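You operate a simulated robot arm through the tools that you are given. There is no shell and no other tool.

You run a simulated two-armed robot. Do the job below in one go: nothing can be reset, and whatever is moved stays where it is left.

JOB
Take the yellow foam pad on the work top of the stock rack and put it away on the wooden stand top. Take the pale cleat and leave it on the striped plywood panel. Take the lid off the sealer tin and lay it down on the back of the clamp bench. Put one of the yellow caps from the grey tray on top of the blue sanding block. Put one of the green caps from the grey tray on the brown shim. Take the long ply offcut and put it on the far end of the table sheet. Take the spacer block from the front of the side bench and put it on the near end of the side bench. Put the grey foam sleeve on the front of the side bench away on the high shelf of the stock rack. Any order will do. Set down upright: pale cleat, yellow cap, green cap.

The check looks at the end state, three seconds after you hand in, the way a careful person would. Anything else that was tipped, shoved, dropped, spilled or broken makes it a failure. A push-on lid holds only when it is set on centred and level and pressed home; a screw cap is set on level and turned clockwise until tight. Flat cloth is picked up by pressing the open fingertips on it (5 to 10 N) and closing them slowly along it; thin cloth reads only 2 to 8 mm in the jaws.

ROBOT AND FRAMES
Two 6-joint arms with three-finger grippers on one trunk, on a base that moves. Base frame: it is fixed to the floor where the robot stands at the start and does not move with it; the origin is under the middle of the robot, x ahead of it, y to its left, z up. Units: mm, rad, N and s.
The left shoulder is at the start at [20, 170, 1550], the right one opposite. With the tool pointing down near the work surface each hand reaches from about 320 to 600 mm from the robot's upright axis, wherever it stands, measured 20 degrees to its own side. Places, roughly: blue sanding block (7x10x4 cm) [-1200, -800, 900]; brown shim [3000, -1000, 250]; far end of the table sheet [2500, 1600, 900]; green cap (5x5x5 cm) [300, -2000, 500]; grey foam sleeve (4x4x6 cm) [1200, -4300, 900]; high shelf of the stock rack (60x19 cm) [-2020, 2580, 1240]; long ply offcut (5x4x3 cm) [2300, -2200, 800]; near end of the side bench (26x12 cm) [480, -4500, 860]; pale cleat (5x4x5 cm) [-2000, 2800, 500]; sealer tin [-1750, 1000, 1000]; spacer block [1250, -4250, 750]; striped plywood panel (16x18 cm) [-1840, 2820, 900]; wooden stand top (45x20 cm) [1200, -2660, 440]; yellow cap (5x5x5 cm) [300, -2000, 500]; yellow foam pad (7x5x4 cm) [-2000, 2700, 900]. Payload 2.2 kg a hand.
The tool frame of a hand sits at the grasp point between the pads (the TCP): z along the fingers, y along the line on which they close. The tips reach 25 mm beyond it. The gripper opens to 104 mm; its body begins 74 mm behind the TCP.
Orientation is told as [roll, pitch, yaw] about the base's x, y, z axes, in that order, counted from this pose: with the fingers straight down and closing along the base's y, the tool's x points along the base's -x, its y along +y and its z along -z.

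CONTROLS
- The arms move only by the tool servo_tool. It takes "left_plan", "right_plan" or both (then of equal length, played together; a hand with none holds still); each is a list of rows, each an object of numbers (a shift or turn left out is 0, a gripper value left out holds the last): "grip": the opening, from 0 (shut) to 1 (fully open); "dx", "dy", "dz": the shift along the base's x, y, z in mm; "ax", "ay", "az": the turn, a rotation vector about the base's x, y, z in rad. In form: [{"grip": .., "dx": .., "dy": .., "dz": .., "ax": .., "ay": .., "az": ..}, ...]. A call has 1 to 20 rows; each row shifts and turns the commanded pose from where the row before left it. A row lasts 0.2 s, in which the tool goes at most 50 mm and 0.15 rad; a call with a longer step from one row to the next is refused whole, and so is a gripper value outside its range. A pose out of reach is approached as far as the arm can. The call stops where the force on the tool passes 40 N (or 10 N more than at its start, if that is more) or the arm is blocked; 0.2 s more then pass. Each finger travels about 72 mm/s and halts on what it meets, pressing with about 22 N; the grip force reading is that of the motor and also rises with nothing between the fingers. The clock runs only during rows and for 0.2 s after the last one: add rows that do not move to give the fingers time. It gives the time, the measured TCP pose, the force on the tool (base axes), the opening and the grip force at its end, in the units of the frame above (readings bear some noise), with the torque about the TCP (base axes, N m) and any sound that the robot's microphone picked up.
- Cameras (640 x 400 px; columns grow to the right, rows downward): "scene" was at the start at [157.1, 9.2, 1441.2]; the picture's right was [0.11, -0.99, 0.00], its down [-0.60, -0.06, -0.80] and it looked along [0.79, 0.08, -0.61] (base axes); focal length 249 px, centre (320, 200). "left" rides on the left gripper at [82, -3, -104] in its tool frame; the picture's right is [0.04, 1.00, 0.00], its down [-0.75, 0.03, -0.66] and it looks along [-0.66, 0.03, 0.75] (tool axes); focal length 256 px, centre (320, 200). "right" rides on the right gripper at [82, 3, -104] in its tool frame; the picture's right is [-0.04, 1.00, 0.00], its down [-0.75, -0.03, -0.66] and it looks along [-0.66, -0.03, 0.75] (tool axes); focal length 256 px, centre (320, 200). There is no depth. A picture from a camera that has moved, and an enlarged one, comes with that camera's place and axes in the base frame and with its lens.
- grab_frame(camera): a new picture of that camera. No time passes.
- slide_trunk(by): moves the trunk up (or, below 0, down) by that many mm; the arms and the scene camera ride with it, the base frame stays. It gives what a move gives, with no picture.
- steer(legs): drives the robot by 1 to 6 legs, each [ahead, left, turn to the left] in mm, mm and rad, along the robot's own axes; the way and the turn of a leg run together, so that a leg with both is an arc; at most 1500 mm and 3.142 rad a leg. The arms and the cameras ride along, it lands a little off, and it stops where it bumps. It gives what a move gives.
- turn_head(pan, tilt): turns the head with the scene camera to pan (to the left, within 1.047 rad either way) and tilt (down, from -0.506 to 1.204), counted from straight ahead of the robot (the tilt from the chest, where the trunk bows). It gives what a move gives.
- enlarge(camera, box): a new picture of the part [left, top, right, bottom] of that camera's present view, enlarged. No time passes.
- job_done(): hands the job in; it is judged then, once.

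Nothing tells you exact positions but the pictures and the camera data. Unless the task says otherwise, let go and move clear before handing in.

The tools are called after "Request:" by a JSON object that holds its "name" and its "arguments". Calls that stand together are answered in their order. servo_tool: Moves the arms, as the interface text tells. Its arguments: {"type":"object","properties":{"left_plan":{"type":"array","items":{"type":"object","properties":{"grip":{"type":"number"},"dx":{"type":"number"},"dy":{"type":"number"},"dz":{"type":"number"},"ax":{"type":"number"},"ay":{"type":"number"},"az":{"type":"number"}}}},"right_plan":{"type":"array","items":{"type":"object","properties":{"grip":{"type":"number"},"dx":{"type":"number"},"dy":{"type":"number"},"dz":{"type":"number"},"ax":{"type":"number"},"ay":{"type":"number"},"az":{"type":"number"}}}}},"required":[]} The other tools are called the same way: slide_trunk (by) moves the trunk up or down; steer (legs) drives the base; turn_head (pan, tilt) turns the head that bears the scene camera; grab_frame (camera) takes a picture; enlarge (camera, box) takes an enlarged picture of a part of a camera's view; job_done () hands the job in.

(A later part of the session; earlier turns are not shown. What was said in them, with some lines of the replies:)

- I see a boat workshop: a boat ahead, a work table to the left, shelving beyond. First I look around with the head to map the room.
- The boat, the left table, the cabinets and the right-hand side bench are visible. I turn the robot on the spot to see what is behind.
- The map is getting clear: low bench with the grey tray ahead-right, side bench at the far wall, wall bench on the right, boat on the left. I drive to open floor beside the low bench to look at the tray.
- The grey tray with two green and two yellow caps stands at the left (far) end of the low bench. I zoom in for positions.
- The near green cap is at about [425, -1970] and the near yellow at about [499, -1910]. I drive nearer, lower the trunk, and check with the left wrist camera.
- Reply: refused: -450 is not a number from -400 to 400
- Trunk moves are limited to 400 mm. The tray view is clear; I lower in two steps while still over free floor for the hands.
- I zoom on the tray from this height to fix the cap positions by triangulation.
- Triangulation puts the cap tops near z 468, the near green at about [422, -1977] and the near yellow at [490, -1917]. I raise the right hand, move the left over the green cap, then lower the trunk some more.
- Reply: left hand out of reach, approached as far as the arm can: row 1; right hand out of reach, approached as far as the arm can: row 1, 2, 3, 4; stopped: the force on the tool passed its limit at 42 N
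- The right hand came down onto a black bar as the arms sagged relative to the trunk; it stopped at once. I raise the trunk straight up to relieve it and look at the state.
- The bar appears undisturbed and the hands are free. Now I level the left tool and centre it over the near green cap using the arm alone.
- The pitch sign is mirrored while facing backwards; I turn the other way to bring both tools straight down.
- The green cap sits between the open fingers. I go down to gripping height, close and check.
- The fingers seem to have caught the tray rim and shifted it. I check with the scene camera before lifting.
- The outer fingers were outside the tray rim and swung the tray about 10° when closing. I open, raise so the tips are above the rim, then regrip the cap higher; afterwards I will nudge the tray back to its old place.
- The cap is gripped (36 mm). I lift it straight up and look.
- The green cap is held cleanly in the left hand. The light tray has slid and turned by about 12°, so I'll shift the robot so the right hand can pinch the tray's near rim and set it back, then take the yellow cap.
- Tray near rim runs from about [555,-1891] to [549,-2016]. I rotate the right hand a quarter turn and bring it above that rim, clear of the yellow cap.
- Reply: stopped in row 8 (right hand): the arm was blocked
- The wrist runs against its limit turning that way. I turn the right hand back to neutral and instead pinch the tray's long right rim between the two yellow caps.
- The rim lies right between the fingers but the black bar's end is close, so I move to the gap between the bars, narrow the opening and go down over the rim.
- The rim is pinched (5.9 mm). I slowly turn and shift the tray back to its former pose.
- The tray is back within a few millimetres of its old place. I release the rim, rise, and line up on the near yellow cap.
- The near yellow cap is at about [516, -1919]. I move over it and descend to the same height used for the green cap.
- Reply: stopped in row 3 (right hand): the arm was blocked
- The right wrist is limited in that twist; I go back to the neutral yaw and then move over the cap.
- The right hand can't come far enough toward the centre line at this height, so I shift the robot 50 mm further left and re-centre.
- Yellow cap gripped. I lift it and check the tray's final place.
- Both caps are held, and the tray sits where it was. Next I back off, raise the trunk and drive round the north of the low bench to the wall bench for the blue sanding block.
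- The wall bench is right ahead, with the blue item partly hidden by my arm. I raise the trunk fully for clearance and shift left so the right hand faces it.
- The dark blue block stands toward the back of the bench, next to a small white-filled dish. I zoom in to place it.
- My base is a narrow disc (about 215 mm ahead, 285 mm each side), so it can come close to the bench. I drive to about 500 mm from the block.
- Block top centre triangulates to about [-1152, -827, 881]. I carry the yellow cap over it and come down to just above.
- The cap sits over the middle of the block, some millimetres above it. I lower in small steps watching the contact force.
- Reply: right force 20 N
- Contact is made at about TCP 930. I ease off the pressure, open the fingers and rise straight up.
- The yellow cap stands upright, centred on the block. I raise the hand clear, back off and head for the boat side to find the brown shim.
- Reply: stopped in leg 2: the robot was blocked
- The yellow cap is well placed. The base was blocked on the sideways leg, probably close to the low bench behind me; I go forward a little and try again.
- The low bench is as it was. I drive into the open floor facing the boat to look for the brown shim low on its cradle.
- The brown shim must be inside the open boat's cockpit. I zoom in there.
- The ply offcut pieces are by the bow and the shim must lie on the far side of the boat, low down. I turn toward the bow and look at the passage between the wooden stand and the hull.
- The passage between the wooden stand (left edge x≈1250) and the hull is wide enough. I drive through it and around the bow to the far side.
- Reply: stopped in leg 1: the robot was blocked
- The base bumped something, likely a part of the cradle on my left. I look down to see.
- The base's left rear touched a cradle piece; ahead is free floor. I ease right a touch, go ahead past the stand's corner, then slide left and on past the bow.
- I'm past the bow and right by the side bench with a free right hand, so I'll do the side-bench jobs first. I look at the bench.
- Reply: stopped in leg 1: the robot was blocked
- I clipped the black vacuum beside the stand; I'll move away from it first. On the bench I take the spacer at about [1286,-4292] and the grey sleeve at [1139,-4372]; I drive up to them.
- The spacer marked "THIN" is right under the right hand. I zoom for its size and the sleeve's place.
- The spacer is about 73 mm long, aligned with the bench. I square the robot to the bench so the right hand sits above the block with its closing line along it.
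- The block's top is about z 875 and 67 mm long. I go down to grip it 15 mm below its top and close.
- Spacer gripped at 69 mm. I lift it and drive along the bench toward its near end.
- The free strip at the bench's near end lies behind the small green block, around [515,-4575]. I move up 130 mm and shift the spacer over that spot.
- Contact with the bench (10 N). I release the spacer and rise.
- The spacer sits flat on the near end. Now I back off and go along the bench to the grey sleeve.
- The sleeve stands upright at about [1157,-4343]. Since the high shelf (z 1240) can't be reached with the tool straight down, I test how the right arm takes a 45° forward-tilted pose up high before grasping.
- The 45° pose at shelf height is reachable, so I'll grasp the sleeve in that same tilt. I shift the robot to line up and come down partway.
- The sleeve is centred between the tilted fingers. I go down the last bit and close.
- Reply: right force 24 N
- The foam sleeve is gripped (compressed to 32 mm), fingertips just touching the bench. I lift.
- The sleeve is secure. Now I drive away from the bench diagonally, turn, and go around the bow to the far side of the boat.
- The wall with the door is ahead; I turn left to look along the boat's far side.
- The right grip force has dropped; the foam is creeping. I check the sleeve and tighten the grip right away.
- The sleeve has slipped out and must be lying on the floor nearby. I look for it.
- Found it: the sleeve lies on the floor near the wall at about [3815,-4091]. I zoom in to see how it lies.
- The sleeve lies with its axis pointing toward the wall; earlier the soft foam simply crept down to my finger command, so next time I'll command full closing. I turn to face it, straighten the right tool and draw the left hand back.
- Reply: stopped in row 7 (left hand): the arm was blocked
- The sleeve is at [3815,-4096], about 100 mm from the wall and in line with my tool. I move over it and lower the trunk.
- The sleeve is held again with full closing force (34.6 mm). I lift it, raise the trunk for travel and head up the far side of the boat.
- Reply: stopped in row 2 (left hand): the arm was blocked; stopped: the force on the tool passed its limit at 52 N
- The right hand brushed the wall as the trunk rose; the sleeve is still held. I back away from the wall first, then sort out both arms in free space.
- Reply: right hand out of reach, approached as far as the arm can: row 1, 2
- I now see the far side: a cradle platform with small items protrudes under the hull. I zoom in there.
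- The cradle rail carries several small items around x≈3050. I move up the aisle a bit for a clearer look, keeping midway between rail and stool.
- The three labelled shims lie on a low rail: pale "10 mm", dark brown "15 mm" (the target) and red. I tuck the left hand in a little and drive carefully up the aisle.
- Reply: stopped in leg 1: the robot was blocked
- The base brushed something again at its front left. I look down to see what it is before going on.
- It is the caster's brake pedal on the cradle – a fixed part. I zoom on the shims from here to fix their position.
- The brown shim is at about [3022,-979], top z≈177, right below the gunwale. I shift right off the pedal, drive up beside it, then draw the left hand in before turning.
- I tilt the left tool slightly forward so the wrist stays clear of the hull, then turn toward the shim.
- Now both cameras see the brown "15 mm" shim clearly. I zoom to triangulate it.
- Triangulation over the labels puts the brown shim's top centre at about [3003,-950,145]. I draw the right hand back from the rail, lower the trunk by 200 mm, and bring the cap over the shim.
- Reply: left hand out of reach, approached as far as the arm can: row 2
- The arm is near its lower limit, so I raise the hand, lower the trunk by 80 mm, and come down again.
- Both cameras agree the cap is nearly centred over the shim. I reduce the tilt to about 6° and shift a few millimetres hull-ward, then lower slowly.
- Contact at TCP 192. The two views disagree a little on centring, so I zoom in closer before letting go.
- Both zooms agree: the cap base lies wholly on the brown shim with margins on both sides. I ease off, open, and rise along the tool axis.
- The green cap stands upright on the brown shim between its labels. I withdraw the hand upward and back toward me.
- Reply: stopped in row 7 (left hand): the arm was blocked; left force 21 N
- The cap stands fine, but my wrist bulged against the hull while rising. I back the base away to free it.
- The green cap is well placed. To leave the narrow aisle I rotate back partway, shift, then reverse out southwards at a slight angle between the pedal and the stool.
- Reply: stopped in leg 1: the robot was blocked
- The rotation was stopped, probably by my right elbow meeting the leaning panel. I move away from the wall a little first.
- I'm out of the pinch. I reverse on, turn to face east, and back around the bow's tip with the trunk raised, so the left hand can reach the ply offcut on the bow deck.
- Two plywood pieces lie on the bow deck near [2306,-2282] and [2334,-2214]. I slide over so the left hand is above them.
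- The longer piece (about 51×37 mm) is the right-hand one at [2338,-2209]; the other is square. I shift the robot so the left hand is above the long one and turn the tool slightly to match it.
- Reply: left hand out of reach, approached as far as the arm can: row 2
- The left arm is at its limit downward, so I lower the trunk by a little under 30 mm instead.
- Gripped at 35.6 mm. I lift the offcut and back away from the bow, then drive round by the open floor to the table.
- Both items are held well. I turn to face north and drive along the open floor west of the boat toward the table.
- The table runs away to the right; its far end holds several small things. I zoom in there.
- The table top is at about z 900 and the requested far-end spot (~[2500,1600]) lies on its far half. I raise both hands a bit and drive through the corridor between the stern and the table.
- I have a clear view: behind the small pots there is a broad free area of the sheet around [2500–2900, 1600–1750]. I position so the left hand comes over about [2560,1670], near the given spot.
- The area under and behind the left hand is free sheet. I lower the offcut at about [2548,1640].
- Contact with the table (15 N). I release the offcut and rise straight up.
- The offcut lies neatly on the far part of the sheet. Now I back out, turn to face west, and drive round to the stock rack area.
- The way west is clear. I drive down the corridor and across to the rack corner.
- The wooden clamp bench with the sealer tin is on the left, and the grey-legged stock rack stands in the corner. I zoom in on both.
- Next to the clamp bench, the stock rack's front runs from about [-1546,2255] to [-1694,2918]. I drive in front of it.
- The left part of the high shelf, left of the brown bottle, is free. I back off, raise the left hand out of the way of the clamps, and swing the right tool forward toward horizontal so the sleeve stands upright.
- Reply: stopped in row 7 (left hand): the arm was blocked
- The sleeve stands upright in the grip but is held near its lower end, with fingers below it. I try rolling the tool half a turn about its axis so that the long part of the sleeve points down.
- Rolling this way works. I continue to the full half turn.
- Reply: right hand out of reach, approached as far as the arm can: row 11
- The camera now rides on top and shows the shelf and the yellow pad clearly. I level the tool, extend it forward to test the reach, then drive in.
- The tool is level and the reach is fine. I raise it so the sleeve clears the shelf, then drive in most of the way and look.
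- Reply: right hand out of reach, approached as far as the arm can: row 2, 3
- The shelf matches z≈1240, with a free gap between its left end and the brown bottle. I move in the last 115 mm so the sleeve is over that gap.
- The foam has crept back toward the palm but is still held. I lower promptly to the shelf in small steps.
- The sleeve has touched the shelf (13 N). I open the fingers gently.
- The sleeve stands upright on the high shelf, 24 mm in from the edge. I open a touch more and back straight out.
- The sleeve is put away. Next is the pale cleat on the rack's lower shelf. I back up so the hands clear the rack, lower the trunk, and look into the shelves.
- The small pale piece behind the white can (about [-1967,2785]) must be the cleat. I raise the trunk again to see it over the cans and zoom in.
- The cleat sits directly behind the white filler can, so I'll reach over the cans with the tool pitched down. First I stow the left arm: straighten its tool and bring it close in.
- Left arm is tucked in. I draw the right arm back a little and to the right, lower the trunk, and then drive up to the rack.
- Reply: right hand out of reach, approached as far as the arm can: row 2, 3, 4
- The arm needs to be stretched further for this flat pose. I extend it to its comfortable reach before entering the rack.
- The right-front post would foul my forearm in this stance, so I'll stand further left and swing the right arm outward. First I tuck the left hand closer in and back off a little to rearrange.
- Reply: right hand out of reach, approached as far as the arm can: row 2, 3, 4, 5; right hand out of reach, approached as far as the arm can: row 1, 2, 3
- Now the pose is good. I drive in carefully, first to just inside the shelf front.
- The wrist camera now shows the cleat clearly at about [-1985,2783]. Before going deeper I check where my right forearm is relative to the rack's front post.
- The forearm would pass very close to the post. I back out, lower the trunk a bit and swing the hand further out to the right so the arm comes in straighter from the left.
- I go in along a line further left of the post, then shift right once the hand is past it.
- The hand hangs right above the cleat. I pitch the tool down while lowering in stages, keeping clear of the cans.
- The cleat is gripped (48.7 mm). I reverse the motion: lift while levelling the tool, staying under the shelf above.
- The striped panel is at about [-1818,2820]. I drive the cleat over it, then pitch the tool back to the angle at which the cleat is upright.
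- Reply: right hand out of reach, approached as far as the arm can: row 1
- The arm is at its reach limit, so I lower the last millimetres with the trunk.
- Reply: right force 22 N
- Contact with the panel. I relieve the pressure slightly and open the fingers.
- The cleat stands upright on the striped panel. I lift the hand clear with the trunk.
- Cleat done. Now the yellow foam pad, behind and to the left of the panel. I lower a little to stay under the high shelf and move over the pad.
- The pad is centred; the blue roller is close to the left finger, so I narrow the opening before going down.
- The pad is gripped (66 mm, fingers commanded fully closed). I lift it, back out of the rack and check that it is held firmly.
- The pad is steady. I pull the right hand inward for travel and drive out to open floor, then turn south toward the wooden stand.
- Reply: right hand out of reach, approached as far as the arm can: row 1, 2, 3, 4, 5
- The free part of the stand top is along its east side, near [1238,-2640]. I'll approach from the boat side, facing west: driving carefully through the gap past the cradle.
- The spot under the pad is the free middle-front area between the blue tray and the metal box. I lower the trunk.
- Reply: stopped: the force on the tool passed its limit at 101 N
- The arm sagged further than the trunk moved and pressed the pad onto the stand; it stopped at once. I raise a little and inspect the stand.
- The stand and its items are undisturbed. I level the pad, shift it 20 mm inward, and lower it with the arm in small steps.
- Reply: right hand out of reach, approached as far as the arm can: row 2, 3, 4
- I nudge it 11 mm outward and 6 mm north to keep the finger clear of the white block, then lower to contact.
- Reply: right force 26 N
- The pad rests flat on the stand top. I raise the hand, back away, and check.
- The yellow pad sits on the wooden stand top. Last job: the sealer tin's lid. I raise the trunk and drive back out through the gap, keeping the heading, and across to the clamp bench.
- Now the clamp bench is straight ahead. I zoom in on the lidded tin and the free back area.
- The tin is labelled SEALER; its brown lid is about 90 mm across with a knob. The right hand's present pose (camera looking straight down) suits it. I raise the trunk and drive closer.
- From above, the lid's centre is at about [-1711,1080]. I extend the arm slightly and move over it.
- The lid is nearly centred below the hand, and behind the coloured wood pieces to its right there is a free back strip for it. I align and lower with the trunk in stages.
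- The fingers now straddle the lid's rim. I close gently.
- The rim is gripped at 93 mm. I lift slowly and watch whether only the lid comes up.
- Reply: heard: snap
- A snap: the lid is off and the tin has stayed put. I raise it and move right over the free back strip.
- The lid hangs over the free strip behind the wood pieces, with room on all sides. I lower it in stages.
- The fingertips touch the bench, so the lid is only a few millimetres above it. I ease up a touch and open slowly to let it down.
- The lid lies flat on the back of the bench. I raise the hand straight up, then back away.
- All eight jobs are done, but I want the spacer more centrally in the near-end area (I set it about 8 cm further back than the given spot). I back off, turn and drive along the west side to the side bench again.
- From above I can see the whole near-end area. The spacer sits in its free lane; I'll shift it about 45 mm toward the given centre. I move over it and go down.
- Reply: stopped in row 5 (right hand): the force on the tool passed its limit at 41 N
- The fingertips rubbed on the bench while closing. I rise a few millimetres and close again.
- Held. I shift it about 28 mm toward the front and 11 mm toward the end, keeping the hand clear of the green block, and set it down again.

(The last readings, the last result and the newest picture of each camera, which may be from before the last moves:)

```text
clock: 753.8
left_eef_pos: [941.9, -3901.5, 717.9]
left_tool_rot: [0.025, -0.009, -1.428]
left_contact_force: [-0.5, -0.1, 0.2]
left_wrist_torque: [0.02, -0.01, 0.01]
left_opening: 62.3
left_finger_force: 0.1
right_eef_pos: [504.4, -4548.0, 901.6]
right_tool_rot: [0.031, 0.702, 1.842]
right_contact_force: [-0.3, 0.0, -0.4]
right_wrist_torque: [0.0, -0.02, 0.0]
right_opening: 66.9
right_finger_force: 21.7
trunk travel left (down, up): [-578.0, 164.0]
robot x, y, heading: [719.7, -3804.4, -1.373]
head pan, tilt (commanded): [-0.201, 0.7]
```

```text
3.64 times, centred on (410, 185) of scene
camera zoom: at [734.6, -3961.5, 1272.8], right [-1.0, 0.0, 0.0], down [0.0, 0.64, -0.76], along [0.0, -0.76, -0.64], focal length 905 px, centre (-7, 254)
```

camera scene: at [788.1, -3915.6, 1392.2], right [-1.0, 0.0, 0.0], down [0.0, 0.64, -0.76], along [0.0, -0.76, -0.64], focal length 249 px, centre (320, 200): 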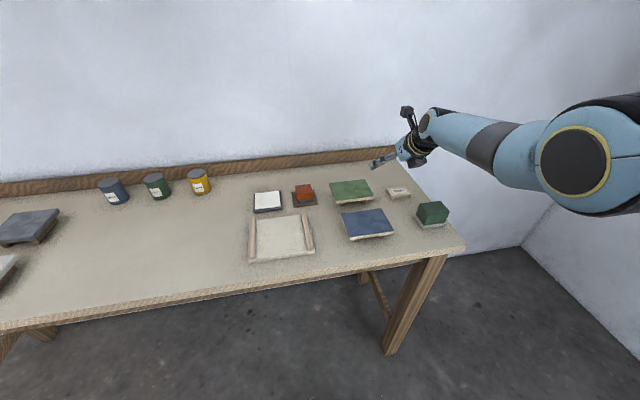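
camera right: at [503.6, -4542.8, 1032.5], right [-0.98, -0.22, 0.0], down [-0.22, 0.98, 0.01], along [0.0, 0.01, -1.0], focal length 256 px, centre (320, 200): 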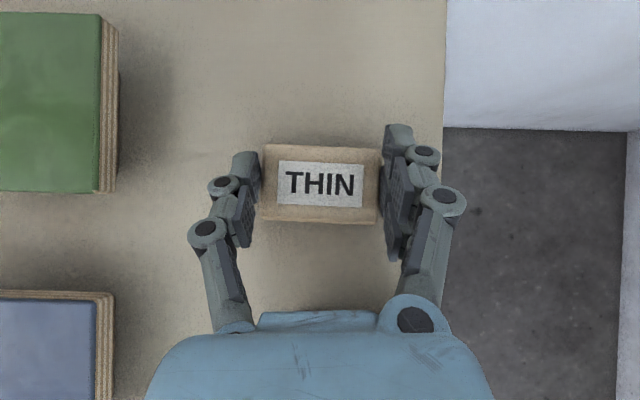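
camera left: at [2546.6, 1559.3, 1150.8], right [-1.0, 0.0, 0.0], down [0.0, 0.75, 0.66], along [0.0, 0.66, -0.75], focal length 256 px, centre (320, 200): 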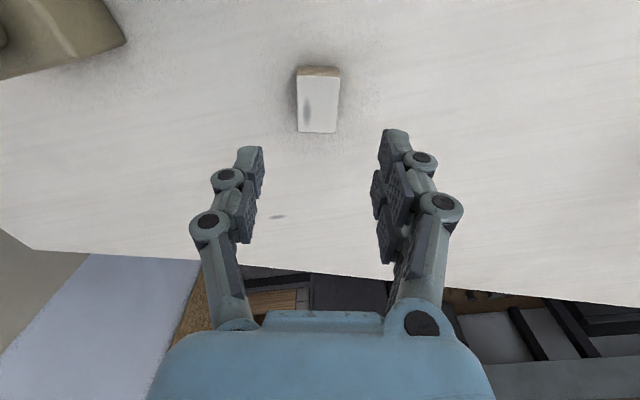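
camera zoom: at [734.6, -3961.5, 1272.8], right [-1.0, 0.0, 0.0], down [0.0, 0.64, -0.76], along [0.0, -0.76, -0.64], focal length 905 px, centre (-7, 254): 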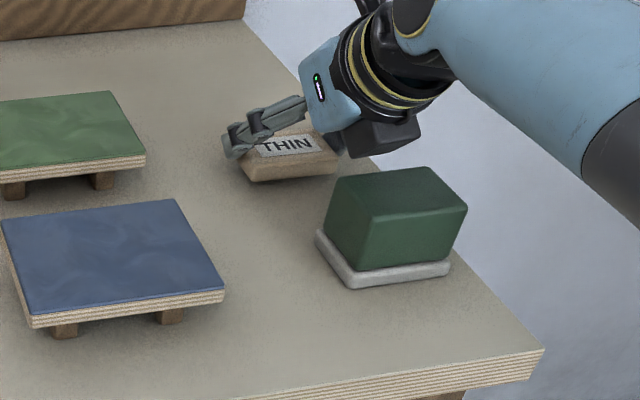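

Request:
{"name": "slide_trunk", "arguments": {"by": -5}}

Request:
{"name": "slide_trunk", "arguments": {"by": -3}}

Request:
{"name": "slide_trunk", "arguments": {"by": -2}}

Request:
{"name": "enlarge", "arguments": {"camera": "scene", "box": [350, 130, 470, 240]}}

```text
clock: 754.3
left_eef_pos: [943.1, -3901.5, 714.1]
left_tool_rot: [0.024, -0.009, -1.428]
left_contact_force: [0.3, 0.4, -0.7]
left_wrist_torque: [-0.04, 0.0, 0.0]
left_opening: 62.3
left_finger_force: 0.2
right_eef_pos: [506.3, -4547.8, 896.2]
right_tool_rot: [0.029, 0.705, 1.844]
right_contact_force: [-0.7, -0.4, 0.7]
right_wrist_torque: [0.02, 0.0, -0.01]
right_opening: 66.7
right_finger_force: 22.0
trunk travel left (down, up): [-573.0, 169.0]
robot x, y, heading: [720.1, -3807.3, -1.377]
head pan, tilt (commanded): [-0.201, 0.7]
```

```text
clock: 754.8
left_eef_pos: [942.5, -3902.2, 710.3]
left_tool_rot: [0.024, -0.008, -1.428]
left_contact_force: [-0.2, 0.0, -0.8]
left_wrist_torque: [0.02, -0.05, -0.02]
left_opening: 62.3
left_finger_force: 0.0
right_eef_pos: [504.6, -4547.3, 893.1]
right_tool_rot: [0.029, 0.702, 1.841]
right_contact_force: [0.9, -0.6, 0.1]
right_wrist_torque: [0.01, -0.01, -0.03]
right_opening: 66.8
right_finger_force: 21.5
trunk travel left (down, up): [-570.0, 172.0]
robot x, y, heading: [719.9, -3807.0, -1.376]
head pan, tilt (commanded): [-0.201, 0.7]
```

```text
clock: 755.3
left_eef_pos: [943.2, -3902.4, 709.0]
left_tool_rot: [0.024, -0.009, -1.427]
left_contact_force: [-0.2, 0.1, -0.5]
left_wrist_torque: [-0.04, -0.02, 0.03]
left_opening: 62.3
left_finger_force: 0.0
right_eef_pos: [505.3, -4548.5, 891.7]
right_tool_rot: [0.03, 0.705, 1.843]
right_contact_force: [0.0, -0.3, 3.1]
right_wrist_torque: [-0.06, -0.08, -0.01]
right_opening: 66.6
right_finger_force: 22.2
trunk travel left (down, up): [-568.0, 174.0]
robot x, y, heading: [720.9, -3808.2, -1.377]
head pan, tilt (commanded): [-0.201, 0.7]
```

```text
3.64 times, centred on (410, 185) of scene
camera zoom: at [734.7, -3961.5, 1262.8], right [-1.0, 0.0, 0.0], down [0.0, 0.64, -0.76], along [0.0, -0.76, -0.64], focal length 905 px, centre (-7, 254)
```

zoom: 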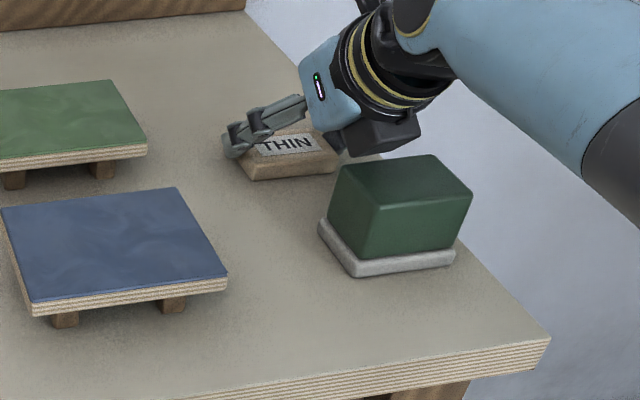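

Light contact. I open and rise.

Request:
{"name": "servo_tool", "arguments": {"right_plan": [{"grip": 0.68}, {"grip": 0.75}, {"grip": 0.85}, {"grip": 0.9}, {}]}}

Request:
{"name": "slide_trunk", "arguments": {"by": 30}}

Request:
{"name": "slide_trunk", "arguments": {"by": 100}}

Request:
{"name": "grab_frame", "arguments": {"camera": "right"}}

Request:
{"name": "enlarge", "arguments": {"camera": "scene", "box": [310, 130, 480, 260]}}

```text
clock: 756.5
left_eef_pos: [942.3, -3900.7, 708.5]
left_tool_rot: [0.024, -0.009, -1.428]
left_contact_force: [-0.3, 0.8, 0.2]
left_wrist_torque: [0.01, 0.01, 0.0]
left_opening: 62.5
left_finger_force: 0.0
right_eef_pos: [505.8, -4548.9, 891.2]
right_tool_rot: [0.028, 0.705, 1.842]
right_contact_force: [0.0, -0.6, 0.4]
right_wrist_torque: [0.01, -0.01, -0.03]
right_opening: 93.8
right_finger_force: 0.1
trunk travel left (down, up): [-568.0, 174.0]
robot x, y, heading: [718.6, -3808.7, -1.377]
head pan, tilt (commanded): [-0.201, 0.7]
```

```text
clock: 757.3
left_eef_pos: [942.8, -3901.5, 738.8]
left_tool_rot: [0.024, -0.009, -1.427]
left_contact_force: [-0.4, 0.2, -0.1]
left_wrist_torque: [0.0, 0.01, 0.0]
left_opening: 62.4
left_finger_force: 0.1
right_eef_pos: [505.6, -4549.5, 920.9]
right_tool_rot: [0.03, 0.702, 1.843]
right_contact_force: [0.9, 0.3, 0.0]
right_wrist_torque: [-0.01, 0.01, 0.01]
right_opening: 93.5
right_finger_force: 0.1
trunk travel left (down, up): [-598.0, 144.0]
robot x, y, heading: [723.3, -3809.5, -1.374]
head pan, tilt (commanded): [-0.201, 0.7]
```

```text
clock: 758.6
left_eef_pos: [942.5, -3901.1, 838.6]
left_tool_rot: [0.025, -0.01, -1.428]
left_contact_force: [1.2, -0.4, 0.4]
left_wrist_torque: [-0.01, 0.0, -0.03]
left_opening: 62.4
left_finger_force: 0.2
right_eef_pos: [505.1, -4548.3, 1020.8]
right_tool_rot: [0.03, 0.703, 1.842]
right_contact_force: [-0.2, 0.2, -0.8]
right_wrist_torque: [0.01, 0.04, -0.01]
right_opening: 93.5
right_finger_force: 0.1
trunk travel left (down, up): [-698.0, 44.0]
robot x, y, heading: [720.2, -3808.4, -1.372]
head pan, tilt (commanded): [-0.201, 0.7]
```

```text
taken
camera right: at [503.6, -4543.1, 1151.9], right [-0.98, -0.22, 0.0], down [-0.22, 0.98, 0.01], along [0.0, 0.01, -1.0], focal length 256 px, centre (320, 200)
```

right: 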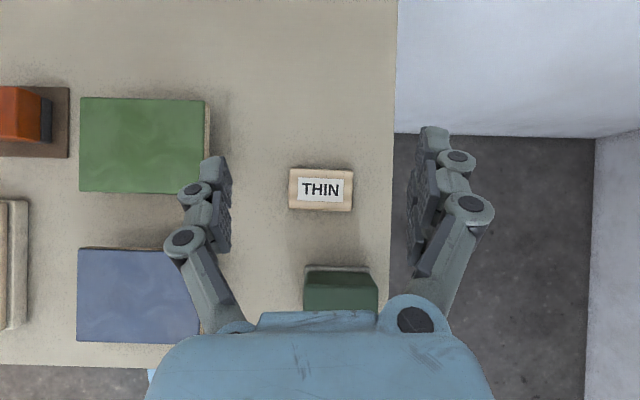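

```text
3.08 times, centred on (395, 195) of scene
camera zoom: at [734.5, -3961.4, 1393.1], right [-1.0, 0.0, 0.0], down [0.0, 0.64, -0.76], along [0.0, -0.76, -0.64], focal length 766 px, centre (89, 215)
```

zoom: 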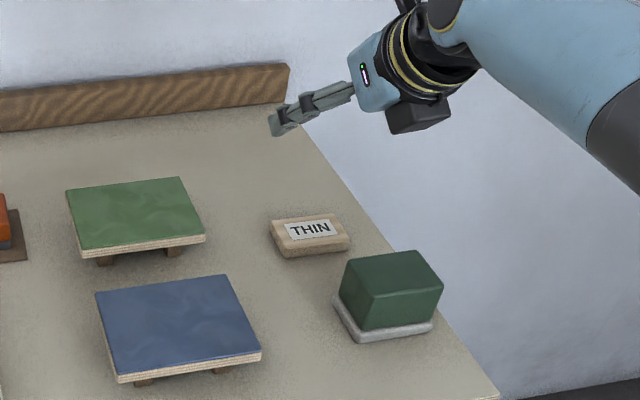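

The spacer now lies flat, well inside the near-end area, and everything else is undisturbed. I back away from the bench and take a last look before handing in.

Request:
{"name": "steer", "arguments": {"legs": [[-350, 0, 0]]}}

Request:
{"name": "turn_head", "arguments": {"pan": 0.0, "tilt": 0.55}}

Request:
{"name": "grab_frame", "arguments": {"camera": "scene"}}

```text
clock: 760.9
left_eef_pos: [872.7, -3551.9, 838.4]
left_tool_rot: [0.024, -0.009, -1.43]
left_contact_force: [-0.5, -0.1, 0.6]
left_wrist_torque: [-0.01, 0.0, 0.01]
left_opening: 62.3
left_finger_force: 0.1
right_eef_pos: [433.7, -4198.8, 1021.4]
right_tool_rot: [0.029, 0.704, 1.844]
right_contact_force: [1.1, 0.7, -0.3]
right_wrist_torque: [-0.04, -0.01, -0.01]
right_opening: 93.4
right_finger_force: 0.1
trunk travel left (down, up): [-698.0, 44.0]
robot x, y, heading: [648.5, -3457.1, -1.374]
head pan, tilt (commanded): [-0.201, 0.7]
```

```text
clock: 761.6
left_eef_pos: [872.9, -3552.2, 838.1]
left_tool_rot: [0.025, -0.008, -1.428]
left_contact_force: [0.3, -0.2, 0.3]
left_wrist_torque: [-0.03, 0.01, 0.04]
left_opening: 62.5
left_finger_force: 0.0
right_eef_pos: [435.7, -4197.8, 1020.5]
right_tool_rot: [0.03, 0.704, 1.844]
right_contact_force: [-0.1, 0.6, 0.7]
right_wrist_torque: [-0.04, -0.03, 0.03]
right_opening: 93.5
right_finger_force: 0.0
trunk travel left (down, up): [-698.0, 44.0]
robot x, y, heading: [653.7, -3458.4, -1.372]
head pan, tilt (commanded): [0.0, 0.55]
```

```text
taken
camera scene: at [682.5, -3614.5, 1406.3], right [-0.98, -0.19, 0.0], down [-0.1, 0.51, -0.85], along [0.17, -0.84, -0.52], focal length 249 px, centre (320, 200)
```

scene: 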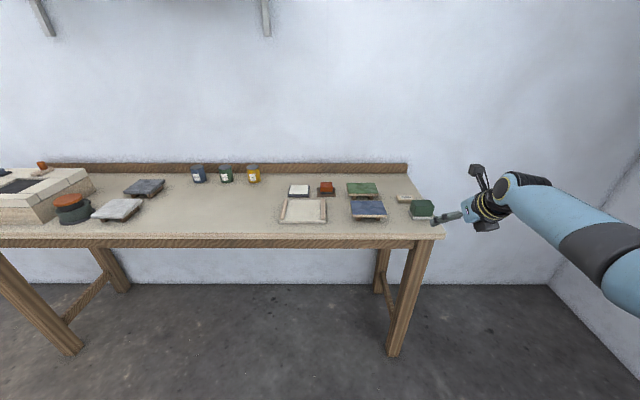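

All objects are where they should be and both hands are empty and clear, so I hand the job in.

Request:
{"name": "job_done", "arguments": {}}

```text
The job is handed in.
```

I handed the job in with all eight moves made and both hands empty. I checked each item by camera after setting it down. No verdict has come back.

| Item | Where it is now |
|---|---|
| Yellow foam pad | Flat on the wooden stand top |
| Pale cleat | Upright near the middle of the striped plywood panel |
| Sealer tin lid | Flat on the back of the clamp bench; the tin stayed in place, open |
| Yellow cap | Upright on the blue sanding block |
| Green cap | Upright on the brown "15 mm" shim under the boat |
| Long ply offcut | On the table sheet, about 60 mm from the far-end position you gave |
| Spacer block ("THIN") | Flat on the near end of the side bench |
| Grey foam sleeve | Upright on the left part of the stock rack's high shelf |

These things went wrong along the way and could count against the result:

- **Grey tray:** it slid and turned about 10° while I took the green cap. I moved it back to within about 10 mm of where it was.
- **Grey sleeve:** it slipped out of the gripper onto the floor by the wall. I picked it up again and put it away.
- **Hard contacts:** I pressed a black bar on the low bench with about 42 N. The right hand met a wall at about 52 N. I pressed the pad onto the wooden stand at about 101 N. I saw nothing shifted afterwards.
- **Base bumps:** the base touched the boat's cradle twice, the vacuum beside the stand once, and probably the low bench once. I compared the vacuum's position before and after, and it had not moved.
- **Panels and hull:** my elbow probably touched the panels leaning on the wall, which stayed standing. My wrist also pressed the boat hull at about 17 N.
- **Placement doubts:** I was unsure exactly where the near end of the side bench and the far end of the table sheet begin and end. I set the spacer and offcut close to the positions you gave; the spacer is about 55 mm off.
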